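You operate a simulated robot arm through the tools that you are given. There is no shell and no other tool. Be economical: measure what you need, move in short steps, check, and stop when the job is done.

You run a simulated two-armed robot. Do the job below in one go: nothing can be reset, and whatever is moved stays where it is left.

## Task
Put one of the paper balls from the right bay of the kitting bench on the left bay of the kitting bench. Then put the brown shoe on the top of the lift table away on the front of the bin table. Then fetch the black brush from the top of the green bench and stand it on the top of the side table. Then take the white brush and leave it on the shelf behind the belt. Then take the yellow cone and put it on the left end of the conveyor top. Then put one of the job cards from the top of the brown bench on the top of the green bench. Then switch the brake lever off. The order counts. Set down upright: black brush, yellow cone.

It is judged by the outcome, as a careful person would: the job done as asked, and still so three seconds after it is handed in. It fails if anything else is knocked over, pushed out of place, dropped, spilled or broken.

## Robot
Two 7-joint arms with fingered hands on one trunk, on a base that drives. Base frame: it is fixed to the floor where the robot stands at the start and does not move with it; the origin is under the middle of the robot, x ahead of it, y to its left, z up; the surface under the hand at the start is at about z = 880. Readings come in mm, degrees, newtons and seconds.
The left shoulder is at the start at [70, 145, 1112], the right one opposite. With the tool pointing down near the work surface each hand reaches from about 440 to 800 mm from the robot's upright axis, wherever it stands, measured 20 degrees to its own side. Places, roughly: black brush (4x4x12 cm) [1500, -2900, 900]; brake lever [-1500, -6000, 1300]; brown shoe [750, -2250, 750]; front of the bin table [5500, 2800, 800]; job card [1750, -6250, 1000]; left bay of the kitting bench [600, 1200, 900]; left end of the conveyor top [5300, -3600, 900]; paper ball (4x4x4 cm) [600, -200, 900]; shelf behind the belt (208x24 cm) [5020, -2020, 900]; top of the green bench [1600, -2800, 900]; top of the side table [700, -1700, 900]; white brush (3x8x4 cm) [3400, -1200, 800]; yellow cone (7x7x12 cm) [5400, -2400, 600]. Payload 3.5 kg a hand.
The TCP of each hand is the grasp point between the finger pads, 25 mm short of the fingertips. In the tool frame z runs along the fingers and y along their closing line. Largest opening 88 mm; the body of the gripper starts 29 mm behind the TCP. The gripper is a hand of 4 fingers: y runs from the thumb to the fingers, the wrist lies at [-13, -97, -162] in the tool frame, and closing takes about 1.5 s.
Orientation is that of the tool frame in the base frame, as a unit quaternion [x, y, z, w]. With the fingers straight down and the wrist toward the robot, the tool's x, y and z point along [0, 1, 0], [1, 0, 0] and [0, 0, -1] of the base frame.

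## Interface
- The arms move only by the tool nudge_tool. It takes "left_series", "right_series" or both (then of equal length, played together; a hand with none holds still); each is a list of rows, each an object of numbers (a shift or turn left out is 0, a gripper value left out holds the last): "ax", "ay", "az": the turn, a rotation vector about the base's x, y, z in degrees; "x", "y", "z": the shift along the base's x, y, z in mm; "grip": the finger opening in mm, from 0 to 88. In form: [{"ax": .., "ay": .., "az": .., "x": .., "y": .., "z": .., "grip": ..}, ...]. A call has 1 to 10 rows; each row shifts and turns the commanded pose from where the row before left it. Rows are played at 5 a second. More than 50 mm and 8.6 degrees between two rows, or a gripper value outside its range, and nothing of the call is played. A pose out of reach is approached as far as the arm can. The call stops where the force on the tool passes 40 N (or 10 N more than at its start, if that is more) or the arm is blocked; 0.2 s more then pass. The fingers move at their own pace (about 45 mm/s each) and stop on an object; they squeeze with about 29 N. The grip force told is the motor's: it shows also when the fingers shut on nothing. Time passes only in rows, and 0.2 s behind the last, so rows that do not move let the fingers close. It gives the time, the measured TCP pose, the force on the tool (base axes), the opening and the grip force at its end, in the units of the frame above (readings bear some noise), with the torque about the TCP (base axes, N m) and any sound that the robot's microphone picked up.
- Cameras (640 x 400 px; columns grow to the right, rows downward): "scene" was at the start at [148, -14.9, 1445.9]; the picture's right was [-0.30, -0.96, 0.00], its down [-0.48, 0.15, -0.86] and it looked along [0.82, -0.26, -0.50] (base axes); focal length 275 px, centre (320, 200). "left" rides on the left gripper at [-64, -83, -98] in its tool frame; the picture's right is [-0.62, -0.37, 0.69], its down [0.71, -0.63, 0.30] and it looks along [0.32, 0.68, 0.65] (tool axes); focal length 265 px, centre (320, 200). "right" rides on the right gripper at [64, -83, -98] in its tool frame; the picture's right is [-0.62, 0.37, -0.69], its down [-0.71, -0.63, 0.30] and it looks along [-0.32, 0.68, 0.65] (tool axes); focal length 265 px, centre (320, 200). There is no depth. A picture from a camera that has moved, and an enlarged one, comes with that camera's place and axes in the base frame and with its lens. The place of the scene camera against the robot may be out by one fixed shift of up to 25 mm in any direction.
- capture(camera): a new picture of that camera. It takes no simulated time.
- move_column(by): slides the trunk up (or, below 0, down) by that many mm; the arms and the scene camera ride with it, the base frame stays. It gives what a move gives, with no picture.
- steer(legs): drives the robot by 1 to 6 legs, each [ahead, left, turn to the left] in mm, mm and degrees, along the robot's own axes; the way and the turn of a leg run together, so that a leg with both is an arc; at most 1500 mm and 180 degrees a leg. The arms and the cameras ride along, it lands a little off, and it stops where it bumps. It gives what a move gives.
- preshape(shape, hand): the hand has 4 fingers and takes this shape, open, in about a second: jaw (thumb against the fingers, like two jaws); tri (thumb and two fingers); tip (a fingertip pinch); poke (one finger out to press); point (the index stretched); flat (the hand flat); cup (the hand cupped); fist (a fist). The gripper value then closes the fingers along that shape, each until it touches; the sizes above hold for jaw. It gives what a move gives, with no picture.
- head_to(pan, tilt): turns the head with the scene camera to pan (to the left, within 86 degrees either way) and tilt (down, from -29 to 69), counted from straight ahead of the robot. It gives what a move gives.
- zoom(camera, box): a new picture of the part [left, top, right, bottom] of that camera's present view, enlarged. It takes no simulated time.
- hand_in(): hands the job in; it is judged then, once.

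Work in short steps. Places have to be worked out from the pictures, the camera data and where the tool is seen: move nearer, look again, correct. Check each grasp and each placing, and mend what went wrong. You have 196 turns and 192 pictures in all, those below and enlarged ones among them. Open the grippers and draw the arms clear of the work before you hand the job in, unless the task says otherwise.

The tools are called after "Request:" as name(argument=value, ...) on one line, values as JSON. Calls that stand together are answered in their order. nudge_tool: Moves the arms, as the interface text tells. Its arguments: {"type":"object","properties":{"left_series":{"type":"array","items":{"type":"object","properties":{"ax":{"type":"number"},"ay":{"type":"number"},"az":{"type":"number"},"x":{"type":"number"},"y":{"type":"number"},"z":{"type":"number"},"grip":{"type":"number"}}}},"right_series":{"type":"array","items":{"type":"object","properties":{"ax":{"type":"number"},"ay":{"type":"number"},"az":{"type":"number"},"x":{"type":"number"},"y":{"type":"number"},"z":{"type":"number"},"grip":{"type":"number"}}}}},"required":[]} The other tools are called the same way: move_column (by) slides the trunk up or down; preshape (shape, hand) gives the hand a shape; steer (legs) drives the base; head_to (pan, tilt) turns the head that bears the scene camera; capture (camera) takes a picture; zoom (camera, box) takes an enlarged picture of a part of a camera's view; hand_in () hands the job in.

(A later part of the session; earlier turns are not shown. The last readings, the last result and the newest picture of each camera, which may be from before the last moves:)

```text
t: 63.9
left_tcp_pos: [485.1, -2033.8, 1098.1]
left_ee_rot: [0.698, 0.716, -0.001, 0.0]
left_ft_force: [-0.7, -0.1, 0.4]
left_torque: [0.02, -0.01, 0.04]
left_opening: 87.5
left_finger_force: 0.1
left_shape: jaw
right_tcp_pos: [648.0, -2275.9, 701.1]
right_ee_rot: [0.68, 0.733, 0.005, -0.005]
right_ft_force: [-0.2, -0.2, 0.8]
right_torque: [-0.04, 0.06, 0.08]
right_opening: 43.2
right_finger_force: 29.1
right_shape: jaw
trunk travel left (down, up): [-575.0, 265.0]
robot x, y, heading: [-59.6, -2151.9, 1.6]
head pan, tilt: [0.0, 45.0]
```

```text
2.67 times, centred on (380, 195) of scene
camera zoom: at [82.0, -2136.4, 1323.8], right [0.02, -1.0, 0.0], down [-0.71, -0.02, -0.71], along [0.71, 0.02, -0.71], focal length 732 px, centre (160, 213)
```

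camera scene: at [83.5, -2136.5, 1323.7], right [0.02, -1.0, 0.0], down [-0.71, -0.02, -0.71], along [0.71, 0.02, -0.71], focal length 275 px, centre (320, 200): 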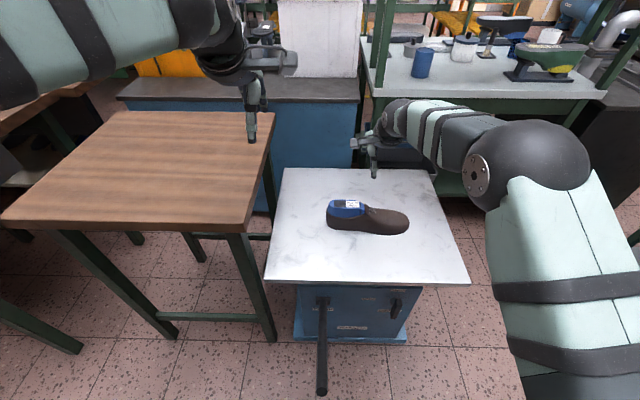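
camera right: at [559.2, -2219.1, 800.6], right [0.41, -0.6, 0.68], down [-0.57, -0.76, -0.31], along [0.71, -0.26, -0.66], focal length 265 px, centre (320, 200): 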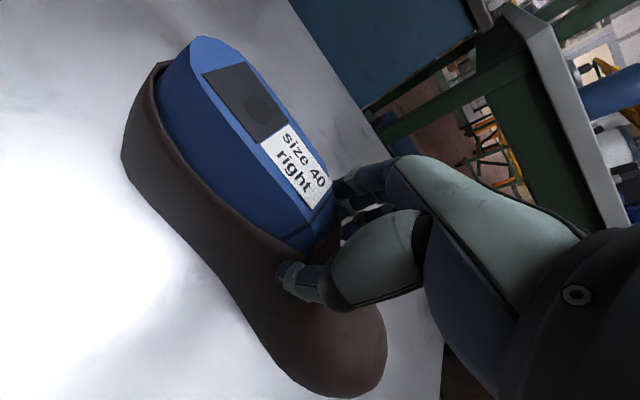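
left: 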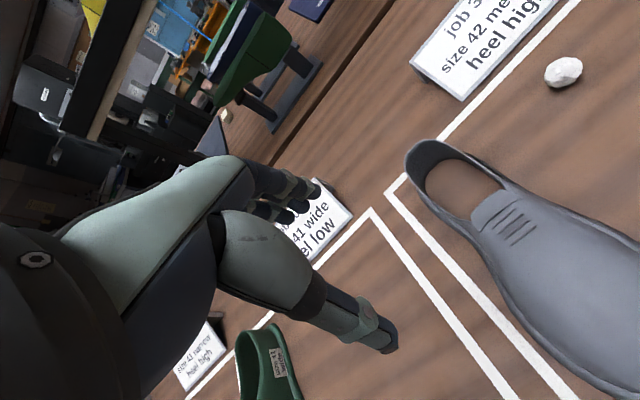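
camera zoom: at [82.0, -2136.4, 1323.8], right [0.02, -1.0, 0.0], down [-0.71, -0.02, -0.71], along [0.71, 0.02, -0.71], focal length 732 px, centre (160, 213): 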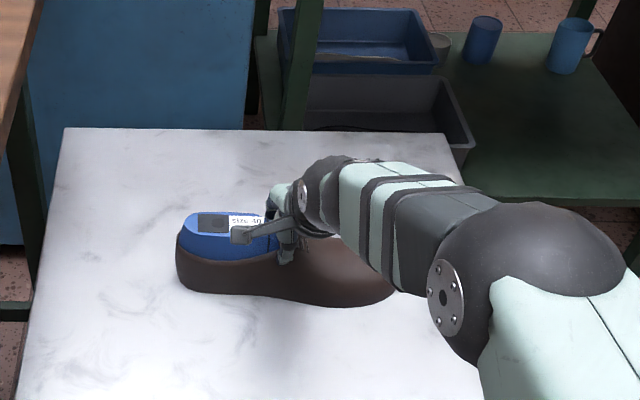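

The grip took at 43 mm, but high on the instep. I reopen, go 16 mm deeper and close for a firmer hold.

Request:
nudge_tool(right_series=[{"grip": 80}, {}, {}, {"z": -8}, {"z": -8}, {"grip": 0}, {}, {}, {}, {}])

Request:
nudge_tool(right_series=[{"z": 15}, {"z": 25}, {"z": 30}, {}])

Request:
capture(camera="right")

Request:
zoom(camera="scene", box=[260, 120, 500, 270])

```text
t: 66.1
left_tcp_pos: [485.7, -2032.5, 1098.8]
left_ee_rot: [0.699, 0.716, 0.0, -0.001]
left_ft_force: [0.1, 0.5, 0.8]
left_torque: [-0.01, 0.0, 0.06]
left_opening: 87.7
left_finger_force: 0.1
left_shape: jaw
right_tcp_pos: [647.9, -2274.6, 683.7]
right_ee_rot: [0.68, 0.734, 0.004, -0.005]
right_ft_force: [0.1, 0.7, 0.8]
right_torque: [0.02, -0.01, 0.05]
right_opening: 49.5
right_finger_force: 29.1
right_shape: jaw
trunk travel left (down, up): [-575.0, 265.0]
robot x, y, heading: [-59.7, -2154.0, 1.8]
head pan, tilt: [0.0, 45.0]
```

```text
t: 67.1
left_tcp_pos: [487.1, -2033.0, 1096.9]
left_ee_rot: [0.698, 0.716, 0.0, -0.001]
left_ft_force: [0.0, 0.1, -0.1]
left_torque: [0.0, -0.03, 0.03]
left_opening: 87.6
left_finger_force: 0.1
left_shape: jaw
right_tcp_pos: [649.7, -2272.9, 751.9]
right_ee_rot: [0.68, 0.733, 0.003, -0.007]
right_ft_force: [0.5, 1.2, -6.5]
right_torque: [-0.03, 0.08, 0.02]
right_opening: 49.5
right_finger_force: 29.1
right_shape: jaw
trunk travel left (down, up): [-575.0, 265.0]
robot x, y, heading: [-61.3, -2150.2, 1.4]
head pan, tilt: [0.0, 45.0]
```

```text
160 pictures are left
camera right: at [561.4, -2219.3, 851.6], right [0.42, -0.6, 0.68], down [-0.58, -0.76, -0.31], along [0.7, -0.26, -0.66], focal length 265 px, centre (320, 200)
```

right: 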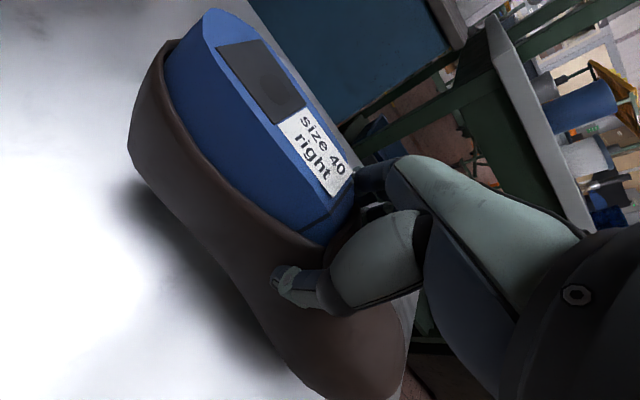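

```text
2.67 times, centred on (380, 195) of scene
camera zoom: at [84.3, -2136.9, 1323.5], right [0.02, -1.0, 0.0], down [-0.71, -0.02, -0.71], along [0.71, 0.02, -0.71], focal length 732 px, centre (160, 213)
```

zoom: 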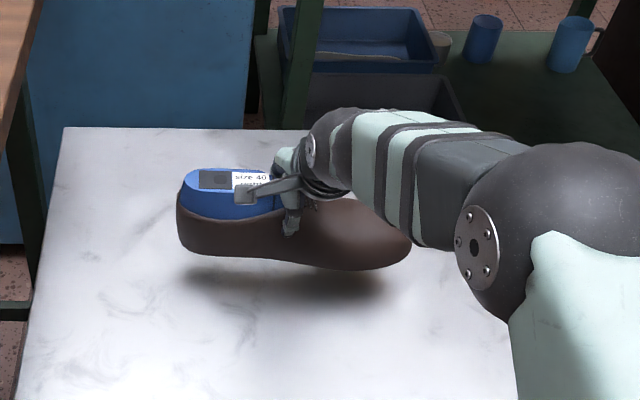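

The shoe is held level, about 0.65 kg. I lift it, back off, raise the trunk for a wide view and look for the way to the bin table.

Request:
nudge_tool(right_series=[{"z": 40}, {"z": 40}, {"z": 40, "x": -30}, {"z": 40, "x": -40}, {"x": -40, "y": -20}, {"x": -40, "y": -20}])

Request:
steer(legs=[[-200, 0, 0]])

Request:
move_column(by=260)

Request:
head_to(pan=-60, tilt=15)

Request:
capture(camera="scene")

Request:
head_to(pan=0, tilt=15)

Request:
capture(camera="scene")

Request:
head_to(pan=60, tilt=15)

Request:
capture(camera="scene")

```text
refused: row 4 steps farther than a row can; nothing moved
```

```text
t: 68.7
left_tcp_pos: [287.4, -2038.0, 1098.1]
left_ee_rot: [0.699, 0.715, 0.0, 0.0]
left_ft_force: [0.1, -0.8, -0.3]
left_torque: [-0.01, -0.02, -0.02]
left_opening: 87.7
left_finger_force: 0.0
left_shape: jaw
right_tcp_pos: [450.1, -2279.8, 752.2]
right_ee_rot: [0.68, 0.733, 0.004, -0.006]
right_ft_force: [-0.9, 0.4, -6.8]
right_torque: [-0.02, 0.08, 0.0]
right_opening: 49.3
right_finger_force: 29.2
right_shape: jaw
trunk travel left (down, up): [-575.0, 265.0]
robot x, y, heading: [-262.0, -2156.5, 1.4]
head pan, tilt: [0.0, 45.0]
```

```text
t: 71.4
left_tcp_pos: [287.2, -2038.6, 1357.3]
left_ee_rot: [0.699, 0.715, -0.001, -0.001]
left_ft_force: [0.7, -0.8, 0.7]
left_torque: [-0.02, 0.01, -0.01]
left_opening: 87.7
left_finger_force: 0.0
left_shape: jaw
right_tcp_pos: [450.0, -2279.5, 1010.6]
right_ee_rot: [0.68, 0.733, 0.004, -0.005]
right_ft_force: [0.7, -0.2, -7.7]
right_torque: [-0.03, 0.08, 0.02]
right_opening: 49.2
right_finger_force: 30.0
right_shape: jaw
trunk travel left (down, up): [-835.0, 5.0]
robot x, y, heading: [-260.9, -2161.0, 1.7]
head pan, tilt: [0.0, 45.0]
```

```text
t: 72.7
left_tcp_pos: [288.2, -2039.2, 1356.6]
left_ee_rot: [0.699, 0.715, -0.001, -0.001]
left_ft_force: [-0.8, -0.1, 0.4]
left_torque: [0.0, 0.0, 0.01]
left_opening: 87.7
left_finger_force: 0.0
left_shape: jaw
right_tcp_pos: [450.6, -2279.7, 1012.8]
right_ee_rot: [0.68, 0.733, 0.003, -0.005]
right_ft_force: [-0.3, 0.6, -7.5]
right_torque: [-0.01, 0.08, 0.01]
right_opening: 49.4
right_finger_force: 29.2
right_shape: jaw
trunk travel left (down, up): [-835.0, 5.0]
robot x, y, heading: [-261.2, -2154.1, 1.6]
head pan, tilt: [-60.0, 15.0]
```

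```text
158 pictures are left
camera scene: at [-148.0, -2223.3, 1630.4], right [-0.85, -0.52, 0.0], down [-0.14, 0.22, -0.97], along [0.5, -0.82, -0.26], focal length 275 px, centre (320, 200)
```

scene: 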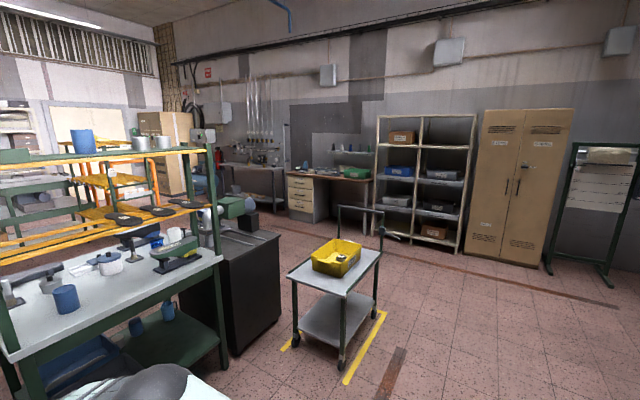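

```text
t: 74.0
left_tcp_pos: [287.9, -2039.2, 1357.8]
left_ee_rot: [0.699, 0.715, -0.001, -0.001]
left_ft_force: [-0.5, 0.3, 0.6]
left_torque: [-0.01, 0.03, 0.01]
left_opening: 87.7
left_finger_force: 0.1
left_shape: jaw
right_tcp_pos: [450.6, -2279.6, 1012.0]
right_ee_rot: [0.68, 0.733, 0.004, -0.007]
right_ft_force: [-0.1, 0.4, -6.8]
right_torque: [-0.01, 0.1, 0.0]
right_opening: 49.3
right_finger_force: 28.6
right_shape: jaw
trunk travel left (down, up): [-835.0, 5.0]
robot x, y, heading: [-257.5, -2154.4, 1.6]
head pan, tilt: [0.0, 15.0]
```

```text
157 pictures are left
camera scene: at [-103.3, -2141.5, 1630.4], right [0.02, -1.0, 0.0], down [-0.26, -0.01, -0.97], along [0.97, 0.02, -0.26], focal length 275 px, centre (320, 200)
```

scene: 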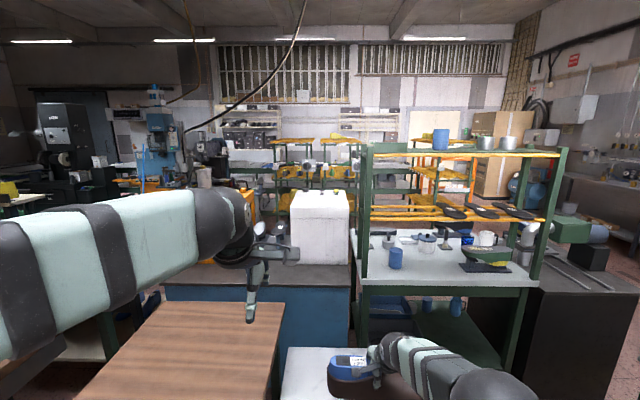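

```text
t: 75.3
left_tcp_pos: [287.9, -2037.8, 1358.2]
left_ee_rot: [0.699, 0.715, 0.0, 0.0]
left_ft_force: [-0.7, -0.2, -0.5]
left_torque: [0.01, -0.01, -0.03]
left_opening: 87.7
left_finger_force: 0.1
left_shape: jaw
right_tcp_pos: [450.2, -2279.6, 1011.5]
right_ee_rot: [0.68, 0.734, 0.004, -0.006]
right_ft_force: [-0.1, 0.3, -7.2]
right_torque: [-0.03, 0.05, 0.0]
right_opening: 49.2
right_finger_force: 29.0
right_shape: jaw
trunk travel left (down, up): [-835.0, 5.0]
robot x, y, heading: [-261.6, -2154.3, 1.1]
head pan, tilt: [60.0, 15.0]
```

```text
156 pictures are left
camera scene: at [-151.9, -2061.7, 1630.5], right [0.88, -0.48, 0.0], down [-0.13, -0.23, -0.97], along [0.46, 0.85, -0.26], focal length 275 px, centre (320, 200)
```

scene: 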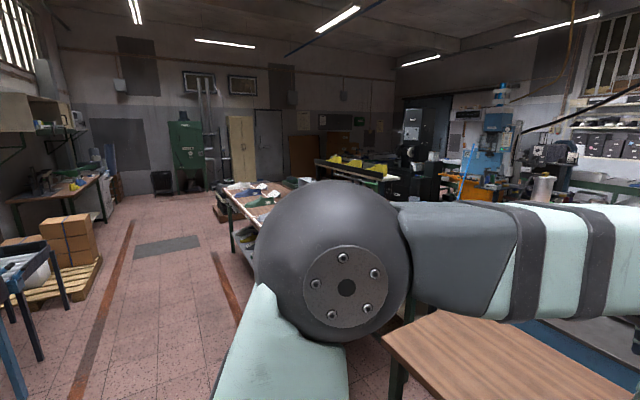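

The shoe is safe. The most direct way to the bin table looks to be around the left end of the kitting bench; I raise the shoe a bit and drive back along the bench corridor.

Request:
nudge_tool(right_series=[{"z": 40}, {"z": 40}, {"x": -20, "z": 20}, {"x": -20}])

Request:
steer(legs=[[0, 1450, 0], [0, 1450, 0], [0, 1300, 0]])

Request:
capture(camera="scene")

Request:
head_to(pan=0, tilt=15)

Request:
capture(camera="scene")

```text
t: 76.3
left_tcp_pos: [286.4, -2039.3, 1359.9]
left_ee_rot: [0.699, 0.716, 0.0, 0.0]
left_ft_force: [0.9, -0.3, 0.5]
left_torque: [0.01, -0.02, 0.01]
left_opening: 87.7
left_finger_force: 0.1
left_shape: jaw
right_tcp_pos: [409.2, -2281.3, 1112.8]
right_ee_rot: [0.68, 0.734, 0.005, -0.005]
right_ft_force: [-0.8, 0.7, -6.6]
right_torque: [-0.02, 0.03, 0.01]
right_opening: 48.9
right_finger_force: 29.1
right_shape: jaw
trunk travel left (down, up): [-835.0, 5.0]
robot x, y, heading: [-261.9, -2155.9, 1.4]
head pan, tilt: [60.0, 15.0]
```

```text
t: 96.4
left_tcp_pos: [210.7, 2158.0, 1358.0]
left_ee_rot: [0.705, 0.71, 0.0, -0.001]
left_ft_force: [0.1, 0.6, 0.4]
left_torque: [-0.02, -0.01, 0.03]
left_opening: 87.6
left_finger_force: 0.0
left_shape: jaw
right_tcp_pos: [328.9, 1913.4, 1112.2]
right_ee_rot: [0.685, 0.728, 0.004, -0.005]
right_ft_force: [0.4, -0.8, -6.6]
right_torque: [-0.02, 0.1, 0.01]
right_opening: 49.3
right_finger_force: 29.3
right_shape: jaw
trunk travel left (down, up): [-835.0, 5.0]
robot x, y, heading: [-337.1, 2052.2, 0.7]
head pan, tilt: [60.0, 15.0]
```

```text
155 pictures are left
camera scene: at [-229.7, 2140.1, 1630.6], right [0.87, -0.49, 0.0], down [-0.13, -0.22, -0.97], along [0.47, 0.84, -0.26], focal length 275 px, centre (320, 200)
```

scene: 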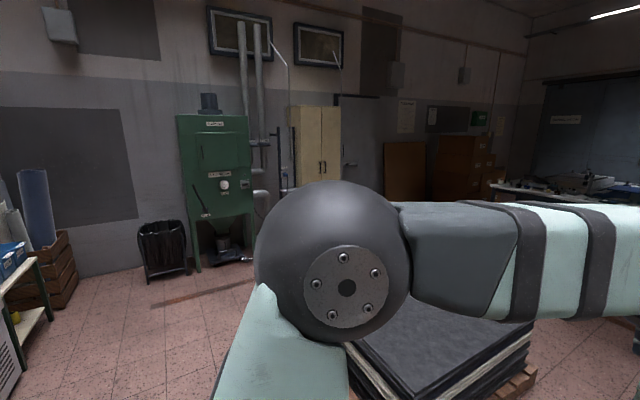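

```text
t: 97.7
left_tcp_pos: [210.5, 2157.6, 1358.9]
left_ee_rot: [0.704, 0.71, -0.001, 0.0]
left_ft_force: [0.6, 0.1, -0.4]
left_torque: [-0.01, 0.01, -0.03]
left_opening: 87.7
left_finger_force: 0.2
left_shape: jaw
right_tcp_pos: [330.0, 1915.4, 1111.9]
right_ee_rot: [0.685, 0.728, 0.004, -0.005]
right_ft_force: [-0.2, 0.2, -6.8]
right_torque: [0.02, 0.03, 0.02]
right_opening: 49.2
right_finger_force: 29.2
right_shape: jaw
trunk travel left (down, up): [-835.0, 5.0]
robot x, y, heading: [-340.9, 2049.3, 0.3]
head pan, tilt: [0.0, 15.0]
```

```text
154 pictures are left
camera scene: at [-182.2, 2060.7, 1630.4], right [0.01, -1.0, 0.0], down [-0.26, 0.0, -0.97], along [0.97, 0.01, -0.26], focal length 275 px, centre (320, 200)
```

scene: 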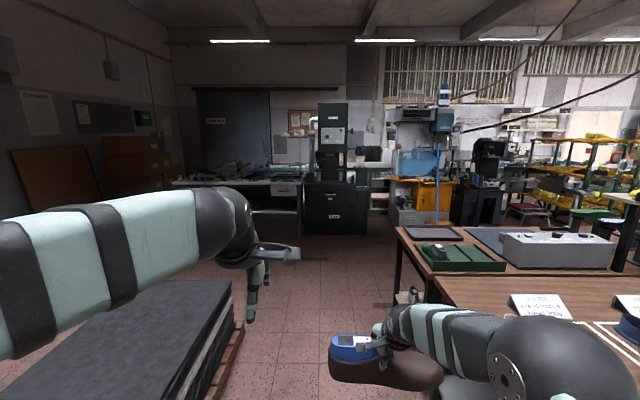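

There is a gap about 1.1 m wide between the bench end (y≈1545) and the mat pallet (y≈2650). I drive ahead through it in the middle.

Request:
steer(legs=[[0, 30, 0], [1450, 0, 0], [1000, 0, 0]])

Request:
capture(camera="scene")

Request:
head_to(pan=50, tilt=15)

Request:
capture(camera="scene")

Request:
head_to(pan=-60, tilt=15)

Request:
capture(camera="scene")

```text
t: 110.2
left_tcp_pos: [2661.0, 2219.0, 1359.0]
left_ee_rot: [0.702, 0.712, -0.001, 0.0]
left_ft_force: [0.0, 0.6, 0.1]
left_torque: [-0.01, 0.01, 0.02]
left_opening: 87.5
left_finger_force: 0.1
left_shape: jaw
right_tcp_pos: [2781.9, 1975.3, 1111.6]
right_ee_rot: [0.683, 0.73, 0.004, -0.006]
right_ft_force: [0.8, 0.2, -6.7]
right_torque: [0.01, 0.1, -0.01]
right_opening: 49.1
right_finger_force: 28.8
right_shape: jaw
trunk travel left (down, up): [-835.0, 5.0]
robot x, y, heading: [2112.2, 2105.6, 0.9]
head pan, tilt: [0.0, 15.0]
```

```text
153 pictures are left
camera scene: at [2269.5, 2120.4, 1630.6], right [0.01, -1.0, 0.0], down [-0.26, 0.0, -0.97], along [0.97, 0.01, -0.26], focal length 275 px, centre (320, 200)
```

scene: 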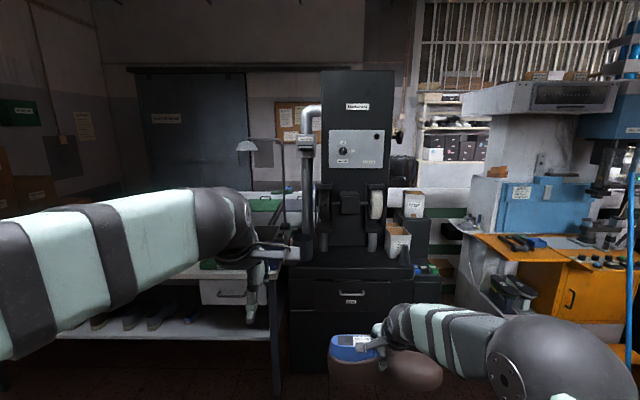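

```text
t: 111.4
left_tcp_pos: [2663.1, 2219.2, 1357.9]
left_ee_rot: [0.702, 0.712, -0.001, -0.001]
left_ft_force: [-0.4, 0.1, 0.0]
left_torque: [0.04, 0.0, -0.05]
left_opening: 87.7
left_finger_force: 0.0
left_shape: jaw
right_tcp_pos: [2782.2, 1976.4, 1112.3]
right_ee_rot: [0.683, 0.73, 0.005, -0.005]
right_ft_force: [0.7, -1.2, -7.4]
right_torque: [0.0, 0.06, 0.0]
right_opening: 48.9
right_finger_force: 29.1
right_shape: jaw
trunk travel left (down, up): [-835.0, 5.0]
robot x, y, heading: [2117.0, 2105.1, 0.6]
head pan, tilt: [50.0, 15.0]
```

```text
152 pictures are left
camera scene: at [2236.1, 2191.3, 1630.5], right [0.77, -0.63, 0.0], down [-0.16, -0.2, -0.97], along [0.61, 0.75, -0.26], focal length 275 px, centre (320, 200)
```

scene: 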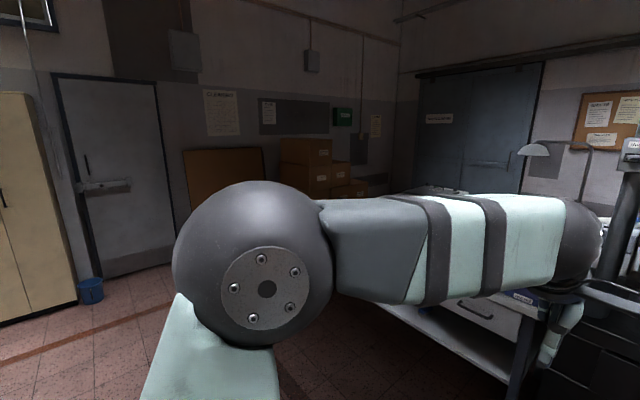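

```text
t: 113.2
left_tcp_pos: [2662.0, 2219.3, 1357.8]
left_ee_rot: [0.702, 0.712, -0.001, 0.0]
left_ft_force: [0.0, -0.9, 0.1]
left_torque: [0.01, 0.0, 0.0]
left_opening: 87.7
left_finger_force: 0.1
left_shape: jaw
right_tcp_pos: [2782.0, 1976.3, 1110.8]
right_ee_rot: [0.683, 0.73, 0.004, -0.007]
right_ft_force: [-0.4, 0.0, -7.3]
right_torque: [-0.01, 0.06, 0.01]
right_opening: 49.0
right_finger_force: 29.0
right_shape: jaw
trunk travel left (down, up): [-835.0, 5.0]
robot x, y, heading: [2115.9, 2106.5, 0.6]
head pan, tilt: [-60.0, 15.0]
```

```text
151 pictures are left
camera scene: at [2225.2, 2038.8, 1630.5], right [-0.86, -0.51, 0.0], down [-0.13, 0.22, -0.97], along [0.49, -0.83, -0.26], focal length 275 px, centre (320, 200)
```

scene: 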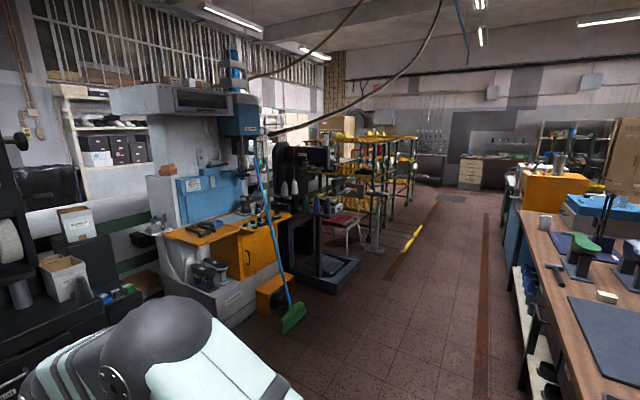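

An aisle runs along y here; the bin table must be behind the desk and grinder row. I drive left 1200 mm and look past the end of the desk.

Request:
steer(legs=[[100, 1200, 0]])

Request:
head_to(pan=-10, tilt=15)

Request:
capture(camera="scene")

Request:
head_to(pan=35, tilt=25)

Request:
capture(camera="scene")

```text
t: 119.3
left_tcp_pos: [2750.5, 3414.8, 1357.6]
left_ee_rot: [0.704, 0.71, 0.0, -0.001]
left_ft_force: [0.3, -0.1, 1.1]
left_torque: [0.04, 0.02, 0.02]
left_opening: 87.8
left_finger_force: 0.0
left_shape: jaw
right_tcp_pos: [2869.1, 3171.6, 1110.8]
right_ee_rot: [0.686, 0.728, 0.003, -0.007]
right_ft_force: [0.1, -1.1, -6.8]
right_torque: [0.0, 0.09, -0.02]
right_opening: 49.1
right_finger_force: 29.0
right_shape: jaw
trunk travel left (down, up): [-835.0, 5.0]
robot x, y, heading: [2201.2, 3302.2, 0.3]
head pan, tilt: [-60.0, 15.0]
```

```text
t: 120.5
left_tcp_pos: [2750.5, 3416.9, 1357.0]
left_ee_rot: [0.704, 0.71, -0.001, -0.001]
left_ft_force: [-0.3, 0.3, 0.6]
left_torque: [-0.01, -0.01, 0.01]
left_opening: 87.5
left_finger_force: 0.0
left_shape: jaw
right_tcp_pos: [2870.1, 3171.6, 1111.4]
right_ee_rot: [0.686, 0.728, 0.004, -0.007]
right_ft_force: [0.2, 0.6, -6.9]
right_torque: [0.02, 0.07, -0.01]
right_opening: 49.3
right_finger_force: 28.9
right_shape: jaw
trunk travel left (down, up): [-835.0, 5.0]
robot x, y, heading: [2203.4, 3307.3, 0.4]
head pan, tilt: [-10.0, 15.0]
```

```text
150 pictures are left
camera scene: at [2356.4, 3302.6, 1630.4], right [-0.17, -0.99, 0.0], down [-0.26, 0.04, -0.97], along [0.95, -0.16, -0.26], focal length 275 px, centre (320, 200)
```

scene: 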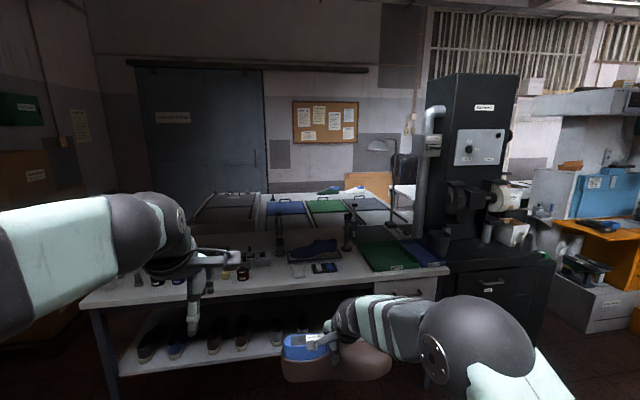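

```text
t: 121.7
left_tcp_pos: [2749.9, 3415.5, 1358.9]
left_ee_rot: [0.705, 0.71, -0.001, 0.0]
left_ft_force: [0.0, -0.3, 0.3]
left_torque: [0.02, -0.03, -0.02]
left_opening: 87.4
left_finger_force: 0.0
left_shape: jaw
right_tcp_pos: [2869.1, 3172.4, 1111.0]
right_ee_rot: [0.686, 0.728, 0.003, -0.007]
right_ft_force: [-0.1, 0.3, -6.4]
right_torque: [-0.01, 0.08, 0.0]
right_opening: 48.9
right_finger_force: 28.8
right_shape: jaw
trunk travel left (down, up): [-835.0, 5.0]
robot x, y, heading: [2202.7, 3306.3, 0.6]
head pan, tilt: [35.0, 25.0]
```

```text
149 pictures are left
camera scene: at [2339.4, 3371.8, 1614.3], right [0.58, -0.81, 0.0], down [-0.35, -0.24, -0.91], along [0.74, 0.53, -0.42], focal length 275 px, centre (320, 200)
```

scene: 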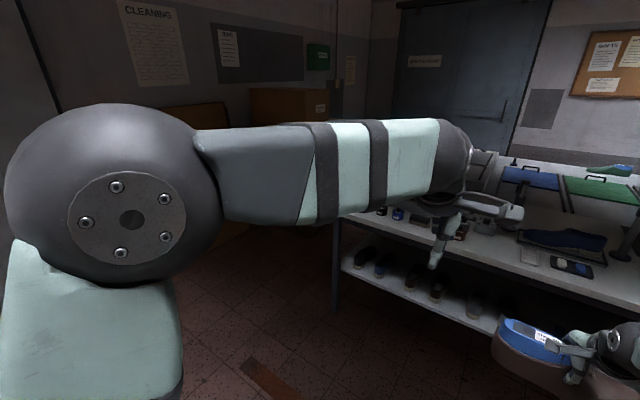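

Behind this desk is a table with coloured bins - the bin table. I go around the desk's left end (y≈4170): first to y≈4750, then look ahead.

Request:
steer(legs=[[0, 1400, 0]])

Request:
head_to(pan=0, tilt=22)

Request:
capture(camera="scene")

Request:
head_to(pan=-35, tilt=22)

Request:
capture(camera="scene")

```text
t: 128.6
left_tcp_pos: [2735.8, 4813.0, 1357.6]
left_ee_rot: [0.703, 0.711, 0.0, -0.001]
left_ft_force: [0.6, 0.7, -0.3]
left_torque: [0.01, 0.02, -0.06]
left_opening: 87.4
left_finger_force: 0.2
left_shape: jaw
right_tcp_pos: [2853.8, 4569.6, 1111.6]
right_ee_rot: [0.685, 0.729, 0.004, -0.006]
right_ft_force: [-0.7, 0.3, -6.5]
right_torque: [0.01, 0.07, 0.01]
right_opening: 48.9
right_finger_force: 29.2
right_shape: jaw
trunk travel left (down, up): [-835.0, 5.0]
robot x, y, heading: [2183.7, 4700.9, 0.7]
head pan, tilt: [35.0, 25.0]
```

```text
t: 129.6
left_tcp_pos: [2733.7, 4814.6, 1357.8]
left_ee_rot: [0.703, 0.711, -0.001, -0.001]
left_ft_force: [-0.2, 0.3, -0.3]
left_torque: [0.0, 0.0, 0.0]
left_opening: 87.9
left_finger_force: 0.1
left_shape: jaw
right_tcp_pos: [2855.6, 4571.1, 1110.7]
right_ee_rot: [0.684, 0.729, 0.003, -0.006]
right_ft_force: [0.2, 0.4, -7.1]
right_torque: [-0.01, 0.06, 0.0]
right_opening: 49.0
right_finger_force: 29.3
right_shape: jaw
trunk travel left (down, up): [-835.0, 5.0]
robot x, y, heading: [2187.6, 4702.7, 0.6]
head pan, tilt: [0.0, 22.0]
```

```text
148 pictures are left
camera scene: at [2341.9, 4716.0, 1619.0], right [0.01, -1.0, 0.0], down [-0.38, -0.01, -0.93], along [0.93, 0.01, -0.38], focal length 275 px, centre (320, 200)
```

scene: 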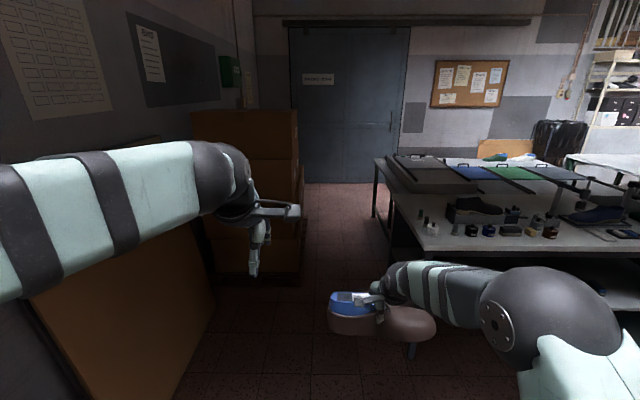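

```text
t: 130.6
left_tcp_pos: [2735.0, 4813.6, 1358.0]
left_ee_rot: [0.702, 0.712, 0.0, -0.001]
left_ft_force: [1.1, 0.5, 0.0]
left_torque: [0.0, -0.03, -0.01]
left_opening: 87.7
left_finger_force: 0.0
left_shape: jaw
right_tcp_pos: [2854.4, 4570.7, 1111.0]
right_ee_rot: [0.684, 0.729, 0.004, -0.007]
right_ft_force: [0.2, 0.9, -6.1]
right_torque: [0.02, 0.07, 0.01]
right_opening: 49.1
right_finger_force: 29.6
right_shape: jaw
trunk travel left (down, up): [-835.0, 5.0]
robot x, y, heading: [2188.7, 4699.4, 0.8]
head pan, tilt: [-35.0, 22.0]
```

```text
147 pictures are left
camera scene: at [2325.9, 4662.5, 1619.1], right [-0.56, -0.83, 0.0], down [-0.31, 0.21, -0.93], along [0.77, -0.52, -0.38], focal length 275 px, centre (320, 200)
```

scene: 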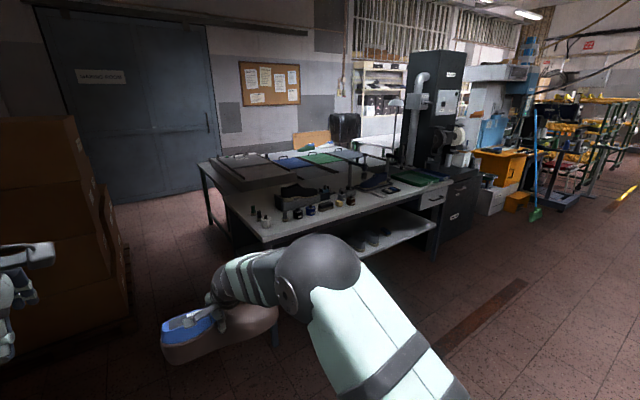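

The bin table stands back to back behind the desk, so its front faces the far side. I go through the gap between boxes (y≥4930) and table end (y≤4050), centred at y≈4480.

Request:
steer(legs=[[0, -220, -0.7], [1100, 0, 0]])

Request:
capture(camera="scene")

Request:
head_to(pan=0, tilt=25)

Request:
capture(camera="scene")

```text
t: 137.6
left_tcp_pos: [3842.0, 4579.2, 1358.3]
left_ee_rot: [0.711, 0.703, 0.0, 0.0]
left_ft_force: [-0.5, -0.4, 0.1]
left_torque: [0.0, -0.01, 0.02]
left_opening: 87.4
left_finger_force: 0.0
left_shape: jaw
right_tcp_pos: [3958.6, 4332.7, 1111.2]
right_ee_rot: [0.692, 0.722, 0.003, -0.006]
right_ft_force: [-0.6, -0.7, -7.3]
right_torque: [-0.03, 0.07, -0.01]
right_opening: 49.0
right_finger_force: 28.8
right_shape: jaw
trunk travel left (down, up): [-835.0, 5.0]
robot x, y, heading: [3293.4, 4479.0, -0.6]
head pan, tilt: [-35.0, 22.0]
```

```text
146 pictures are left
camera scene: at [3430.1, 4436.7, 1619.2], right [-0.58, -0.81, 0.0], down [-0.31, 0.22, -0.93], along [0.75, -0.54, -0.38], focal length 275 px, centre (320, 200)
```

scene: 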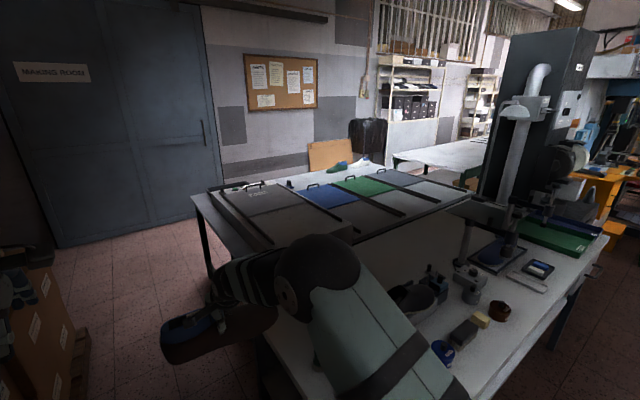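

```text
t: 138.6
left_tcp_pos: [3843.4, 4579.0, 1358.6]
left_ee_rot: [0.711, 0.704, -0.001, -0.001]
left_ft_force: [-0.1, 0.3, 0.3]
left_torque: [0.03, -0.01, 0.0]
left_opening: 87.8
left_finger_force: 0.2
left_shape: jaw
right_tcp_pos: [3958.1, 4334.1, 1109.8]
right_ee_rot: [0.692, 0.722, 0.003, -0.006]
right_ft_force: [0.2, 0.6, -7.0]
right_torque: [0.0, 0.07, -0.03]
right_opening: 49.1
right_finger_force: 29.3
right_shape: jaw
trunk travel left (down, up): [-835.0, 5.0]
robot x, y, heading: [3289.4, 4477.3, -0.5]
head pan, tilt: [0.0, 25.0]
```

```text
145 pictures are left
camera scene: at [3447.8, 4489.6, 1614.2], right [-0.01, -1.0, 0.0], down [-0.42, 0.0, -0.91], along [0.91, -0.01, -0.42], focal length 275 px, centre (320, 200)
```

scene: 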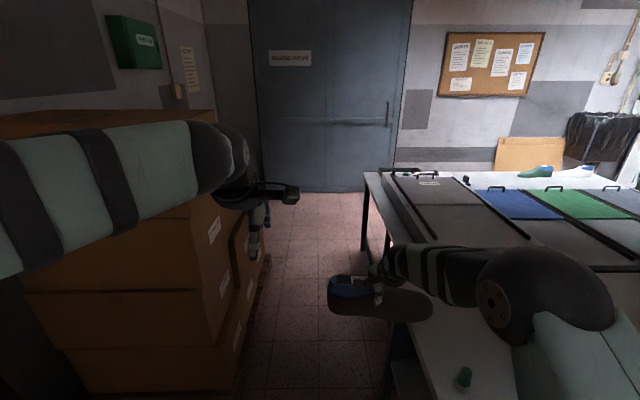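

The narrow spot: desk edge y≈4200, boxes y≈4940. I shift to y≈4545, straighten up and advance.

Request:
steer(legs=[[0, 68, 0.6], [1200, 0, 0]])

Request:
capture(camera="scene")

```text
t: 145.3
left_tcp_pos: [5041.9, 4663.0, 1358.2]
left_ee_rot: [0.705, 0.709, 0.001, -0.001]
left_ft_force: [-0.1, -0.4, 0.2]
left_torque: [-0.01, 0.0, 0.02]
left_opening: 87.5
left_finger_force: 0.0
left_shape: jaw
right_tcp_pos: [5158.6, 4418.0, 1111.0]
right_ee_rot: [0.686, 0.727, 0.004, -0.007]
right_ft_force: [-0.2, 0.4, -7.5]
right_torque: [-0.03, 0.09, 0.03]
right_opening: 49.0
right_finger_force: 29.3
right_shape: jaw
trunk travel left (down, up): [-835.0, 5.0]
robot x, y, heading: [4490.7, 4554.8, 0.3]
head pan, tilt: [0.0, 25.0]
```

```text
144 pictures are left
camera scene: at [4645.4, 4566.3, 1614.3], right [0.01, -1.0, 0.0], down [-0.42, 0.0, -0.91], along [0.91, 0.01, -0.42], focal length 275 px, centre (320, 200)
```

scene: 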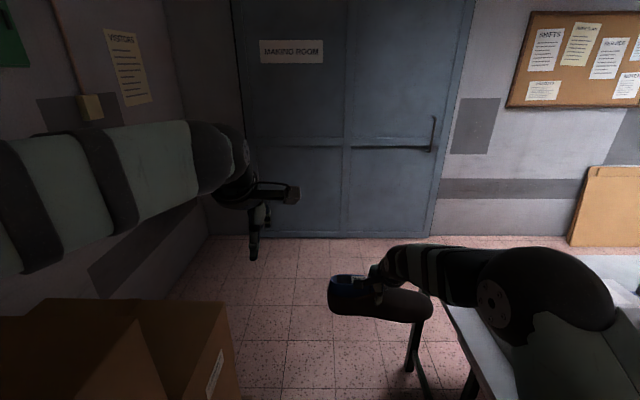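

Through. I advance to x≈6200, then turn right to look along the front of the bin table.

Request:
steer(legs=[[1450, 0, 0], [250, 0, 0], [0, 0, -90]])

Request:
capture(camera="scene")

Request:
head_to(pan=-35, tilt=25)

Request:
capture(camera="scene")

```text
t: 157.7
left_tcp_pos: [6297.1, 4021.2, 1358.9]
left_ee_rot: [1.0, 0.004, -0.001, -0.001]
left_ft_force: [-0.8, 0.1, 0.6]
left_torque: [0.02, -0.01, -0.03]
left_opening: 87.5
left_finger_force: 0.0
left_shape: jaw
right_tcp_pos: [6052.6, 3902.8, 1109.9]
right_ee_rot: [1.0, 0.03, 0.006, -0.002]
right_ft_force: [0.5, -0.3, -6.9]
right_torque: [0.08, 0.04, 0.02]
right_opening: 48.6
right_finger_force: 28.8
right_shape: jaw
trunk travel left (down, up): [-835.0, 5.0]
robot x, y, heading: [6187.0, 4571.4, -89.4]
head pan, tilt: [0.0, 25.0]
```

```text
143 pictures are left
camera scene: at [6200.1, 4438.8, 1614.2], right [-1.0, -0.01, 0.0], down [0.0, 0.42, -0.91], along [0.01, -0.91, -0.42], focal length 275 px, centre (320, 200)
```

scene: 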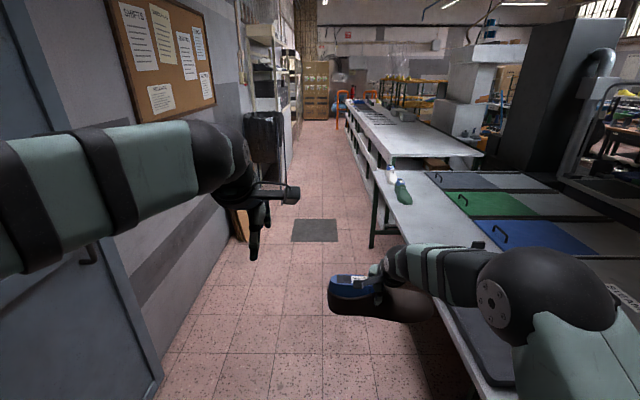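

```text
t: 158.7
left_tcp_pos: [6296.2, 4022.3, 1357.1]
left_ee_rot: [1.0, 0.003, 0.0, -0.001]
left_ft_force: [0.0, -0.4, -0.4]
left_torque: [-0.02, -0.02, 0.0]
left_opening: 87.8
left_finger_force: 0.0
left_shape: jaw
right_tcp_pos: [6053.1, 3904.3, 1109.6]
right_ee_rot: [1.0, 0.029, 0.007, -0.003]
right_ft_force: [-0.3, 0.4, -7.5]
right_torque: [0.05, 0.02, -0.02]
right_opening: 48.7
right_finger_force: 28.6
right_shape: jaw
trunk travel left (down, up): [-835.0, 5.0]
robot x, y, heading: [6186.1, 4569.0, -89.6]
head pan, tilt: [-35.0, 25.0]
```

```text
142 pictures are left
camera scene: at [6146.8, 4454.9, 1614.2], right [-0.82, 0.57, 0.0], down [0.24, 0.35, -0.91], along [-0.51, -0.75, -0.42], focal length 275 px, centre (320, 200)
```

scene: 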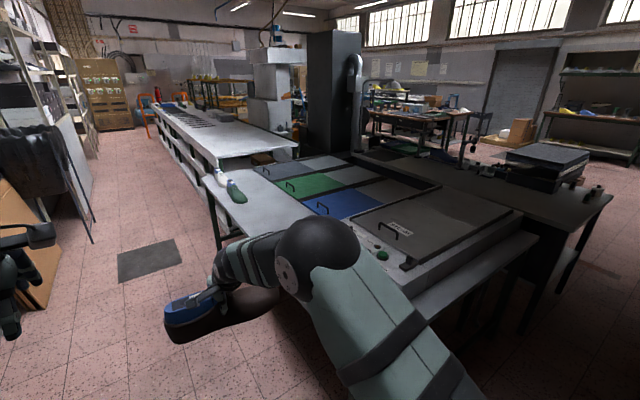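

The front strip of the bin table is x≈5350–5830, with a green and a white shoe around y≈2500–2600; free at y≈3000. I drive along the aisle and turn to face the table.

Request:
steer(legs=[[1400, 0, 0], [340, 0, 0], [0, 0, -90]])

Request:
head_to(pan=0, tilt=40)

Request:
capture(camera="scene")

Request:
capture(camera="right")

```text
t: 171.3
left_tcp_pos: [5652.5, 2728.1, 1357.8]
left_ee_rot: [0.712, -0.702, 0.001, -0.001]
left_ft_force: [-0.8, 0.2, -0.4]
left_torque: [-0.01, 0.03, 0.03]
left_opening: 87.4
left_finger_force: 0.1
left_shape: jaw
right_tcp_pos: [5532.9, 2971.3, 1111.3]
right_ee_rot: [0.73, -0.683, 0.007, 0.002]
right_ft_force: [0.4, 0.5, -6.9]
right_torque: [0.08, -0.06, 0.0]
right_opening: 48.2
right_finger_force: 29.0
right_shape: jaw
trunk travel left (down, up): [-835.0, 5.0]
robot x, y, heading: [6204.9, 2842.6, -178.9]
head pan, tilt: [-35.0, 25.0]
```

```text
t: 172.3
left_tcp_pos: [5653.1, 2729.5, 1358.8]
left_ee_rot: [0.712, -0.703, 0.0, -0.001]
left_ft_force: [-0.3, 0.3, -0.1]
left_torque: [-0.02, -0.03, 0.02]
left_opening: 87.9
left_finger_force: 0.0
left_shape: jaw
right_tcp_pos: [5532.1, 2972.4, 1112.6]
right_ee_rot: [0.73, -0.684, 0.006, 0.003]
right_ft_force: [0.4, 0.4, -7.1]
right_torque: [0.0, -0.09, 0.0]
right_opening: 48.2
right_finger_force: 29.1
right_shape: jaw
trunk travel left (down, up): [-835.0, 5.0]
robot x, y, heading: [6200.9, 2844.0, -178.9]
head pan, tilt: [0.0, 40.0]
```

```text
141 pictures are left
camera scene: at [6075.7, 2852.9, 1590.9], right [-0.01, 1.0, 0.0], down [0.64, 0.01, -0.77], along [-0.77, -0.01, -0.64], focal length 275 px, centre (320, 200)
```

scene: 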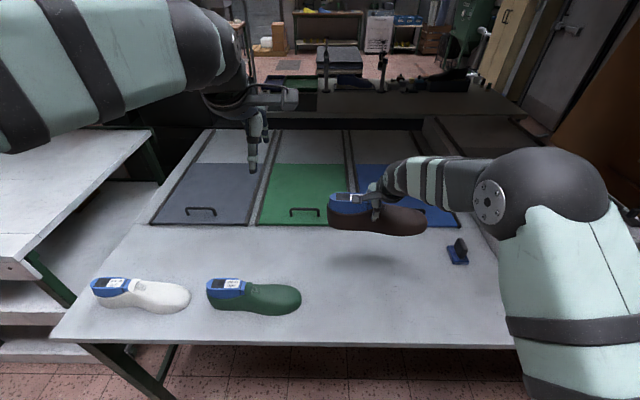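

```text
140 pictures are left
camera right: at [5618.8, 2914.1, 1210.7], right [-0.41, 0.6, 0.68], down [0.58, 0.75, -0.31], along [-0.7, 0.27, -0.66], focal length 265 px, centre (320, 200)
```

right: 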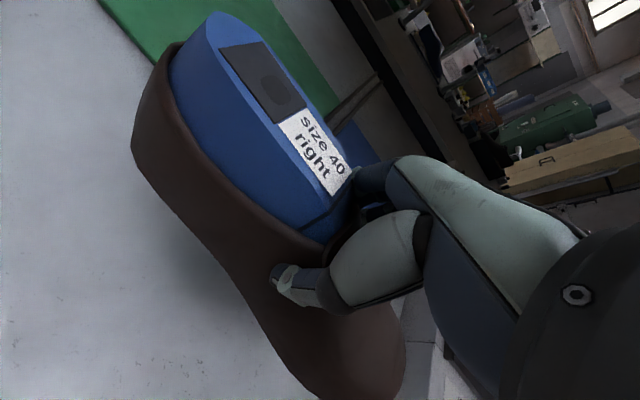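

The row of shoes has the free slot at y≈2975. I move the hand to x≈5640 and lower the trunk 200 mm, then look at the clearance.

Request:
nudge_tool(right_series=[{"x": 36}, {"x": 36}, {"x": 36}])

Request:
move_column(by=-200)

Request:
capture(camera="scene")

Request:
capture(camera="right")

```text
t: 173.1
left_tcp_pos: [5653.1, 2729.3, 1358.6]
left_ee_rot: [0.712, -0.702, 0.0, 0.0]
left_ft_force: [0.0, -0.5, -0.1]
left_torque: [0.0, 0.04, 0.0]
left_opening: 87.6
left_finger_force: 0.1
left_shape: jaw
right_tcp_pos: [5641.9, 2972.8, 1111.5]
right_ee_rot: [0.73, -0.684, 0.006, 0.004]
right_ft_force: [0.2, 0.0, -6.1]
right_torque: [0.02, -0.08, 0.03]
right_opening: 48.2
right_finger_force: 28.9
right_shape: jaw
trunk travel left (down, up): [-835.0, 5.0]
robot x, y, heading: [6200.9, 2834.5, -179.3]
head pan, tilt: [0.0, 40.0]
```

```text
t: 175.3
left_tcp_pos: [5653.7, 2728.2, 1158.6]
left_ee_rot: [0.712, -0.702, 0.0, 0.0]
left_ft_force: [0.1, 1.0, -0.4]
left_torque: [0.02, -0.02, -0.01]
left_opening: 87.7
left_finger_force: 0.1
left_shape: jaw
right_tcp_pos: [5641.2, 2971.6, 911.4]
right_ee_rot: [0.731, -0.683, 0.007, 0.003]
right_ft_force: [-1.2, 0.5, -6.8]
right_torque: [-0.01, -0.08, -0.02]
right_opening: 48.3
right_finger_force: 29.1
right_shape: jaw
trunk travel left (down, up): [-635.0, 205.0]
robot x, y, heading: [6203.1, 2841.8, -179.1]
head pan, tilt: [0.0, 40.0]
```

```text
139 pictures are left
camera scene: at [6076.4, 2852.7, 1391.0], right [-0.02, 1.0, 0.0], down [0.64, 0.01, -0.77], along [-0.77, -0.01, -0.64], focal length 275 px, centre (320, 200)
```

scene: 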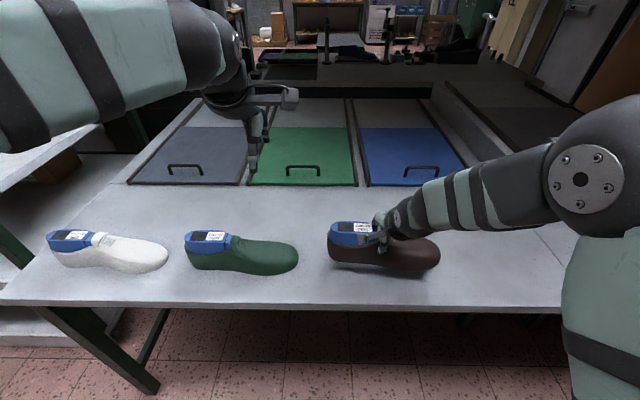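

```text
138 pictures are left
camera right: at [5727.3, 2913.9, 1010.6], right [-0.41, 0.6, 0.68], down [0.58, 0.75, -0.31], along [-0.7, 0.27, -0.66], focal length 265 px, centre (320, 200)
```

right: 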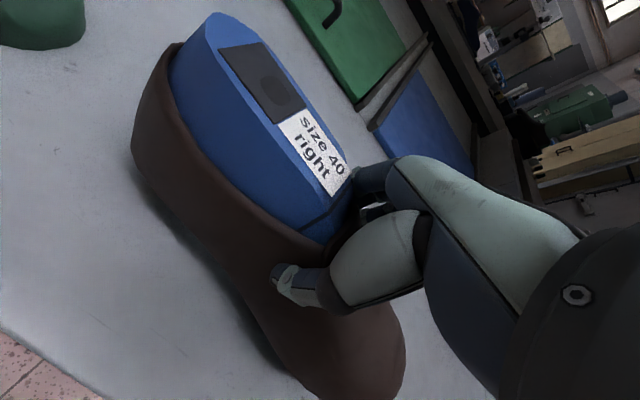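

The sole is close above the table. I go down in small steps until contact.

Request:
nudge_tool(right_series=[{"z": -6}, {"z": -6}, {"z": -6}, {"z": -6}])

Request:
capture(camera="scene")

```text
t: 176.3
left_tcp_pos: [5651.8, 2729.1, 1158.3]
left_ee_rot: [0.713, -0.702, 0.0, 0.0]
left_ft_force: [-0.9, -0.9, -0.2]
left_torque: [0.01, 0.0, 0.01]
left_opening: 87.4
left_finger_force: 0.0
left_shape: jaw
right_tcp_pos: [5640.1, 2971.8, 886.5]
right_ee_rot: [0.73, -0.683, 0.007, 0.003]
right_ft_force: [-0.7, 0.3, -7.3]
right_torque: [0.02, -0.07, -0.04]
right_opening: 48.2
right_finger_force: 28.8
right_shape: jaw
trunk travel left (down, up): [-635.0, 205.0]
robot x, y, heading: [6203.1, 2841.7, -179.1]
head pan, tilt: [0.0, 40.0]
```

```text
137 pictures are left
camera scene: at [6075.9, 2852.8, 1390.9], right [-0.02, 1.0, 0.0], down [0.64, 0.01, -0.77], along [-0.77, -0.01, -0.64], focal length 275 px, centre (320, 200)
```

scene: 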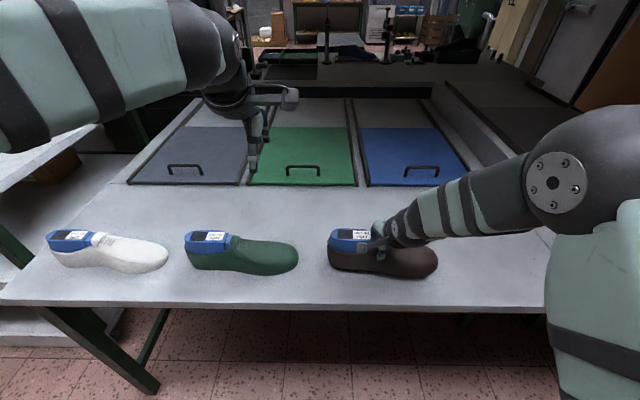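

Request:
nudge_tool(right_series=[{"z": -4}, {"z": -4}, {"z": -4}])

```text
t: 177.1
left_tcp_pos: [5653.0, 2729.3, 1159.2]
left_ee_rot: [0.712, -0.702, 0.001, 0.0]
left_ft_force: [0.2, -0.7, -1.2]
left_torque: [-0.05, -0.01, -0.02]
left_opening: 87.5
left_finger_force: 0.0
left_shape: jaw
right_tcp_pos: [5640.9, 2973.0, 873.2]
right_ee_rot: [0.73, -0.683, 0.007, 0.003]
right_ft_force: [0.1, 0.7, -8.0]
right_torque: [-0.01, -0.09, 0.01]
right_opening: 48.2
right_finger_force: 29.2
right_shape: jaw
trunk travel left (down, up): [-635.0, 205.0]
robot x, y, heading: [6202.6, 2842.1, -179.1]
head pan, tilt: [0.0, 40.0]
```

No contact yet; I look at the gap before continuing.

Request:
zoom(camera="scene", box=[170, 200, 470, 320])

Request:
nudge_tool(right_series=[{"z": -4}, {"z": -4}, {"z": -4}])

```text
2.13 times, centred on (320, 260) of scene
camera zoom: at [6076.1, 2852.7, 1390.9], right [-0.02, 1.0, 0.0], down [0.64, 0.01, -0.77], along [-0.77, -0.01, -0.64], focal length 586 px, centre (320, 72)
```

zoom: 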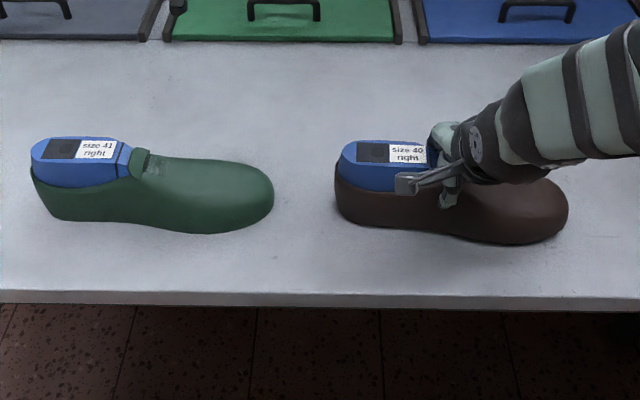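

```text
t: 177.9
left_tcp_pos: [5654.2, 2729.0, 1159.2]
left_ee_rot: [0.712, -0.702, -0.001, 0.001]
left_ft_force: [-0.3, 0.0, 0.4]
left_torque: [-0.01, 0.03, 0.01]
left_opening: 87.4
left_finger_force: 0.1
left_shape: jaw
right_tcp_pos: [5641.3, 2972.2, 865.3]
right_ee_rot: [0.73, -0.683, 0.004, 0.007]
right_ft_force: [0.6, 1.3, 7.2]
right_torque: [-0.14, 0.24, 0.0]
right_opening: 47.8
right_finger_force: 29.4
right_shape: jaw
trunk travel left (down, up): [-635.0, 205.0]
robot x, y, heading: [6199.6, 2845.3, -179.1]
head pan, tilt: [0.0, 40.0]
```

Contact made. I release and lift straight up.

Request:
nudge_tool(right_series=[{"grip": 60}, {"grip": 75}, {"grip": 88}, {}, {}, {"z": 20}, {"z": 40}, {"z": 45}, {"z": 45}, {"z": 45}])

Request:
capture(camera="scene")

```text
t: 180.1
left_tcp_pos: [5655.1, 2728.8, 1159.2]
left_ee_rot: [0.712, -0.702, 0.0, 0.0]
left_ft_force: [0.0, -0.4, -0.8]
left_torque: [-0.02, 0.02, 0.04]
left_opening: 87.4
left_finger_force: 0.1
left_shape: jaw
right_tcp_pos: [5642.9, 2971.5, 1057.9]
right_ee_rot: [0.73, -0.683, 0.006, 0.004]
right_ft_force: [0.5, 0.4, -0.7]
right_torque: [-0.02, -0.03, 0.0]
right_opening: 87.4
right_finger_force: 0.1
right_shape: jaw
trunk travel left (down, up): [-635.0, 205.0]
robot x, y, heading: [6199.5, 2844.4, -179.0]
head pan, tilt: [0.0, 40.0]
```

```text
135 pictures are left
camera scene: at [6078.8, 2852.3, 1391.2], right [-0.02, 1.0, 0.0], down [0.64, 0.01, -0.77], along [-0.77, -0.01, -0.64], focal length 275 px, centre (320, 200)
```

scene: 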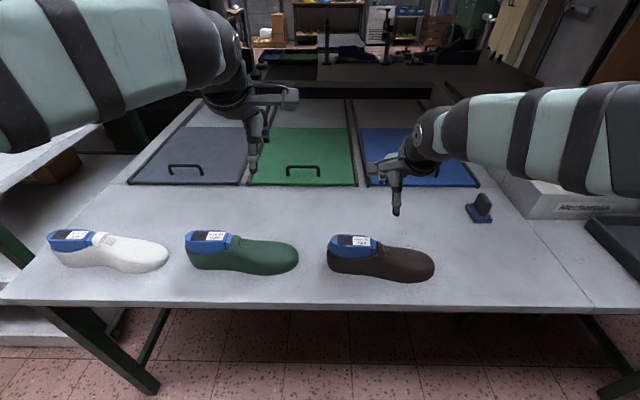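

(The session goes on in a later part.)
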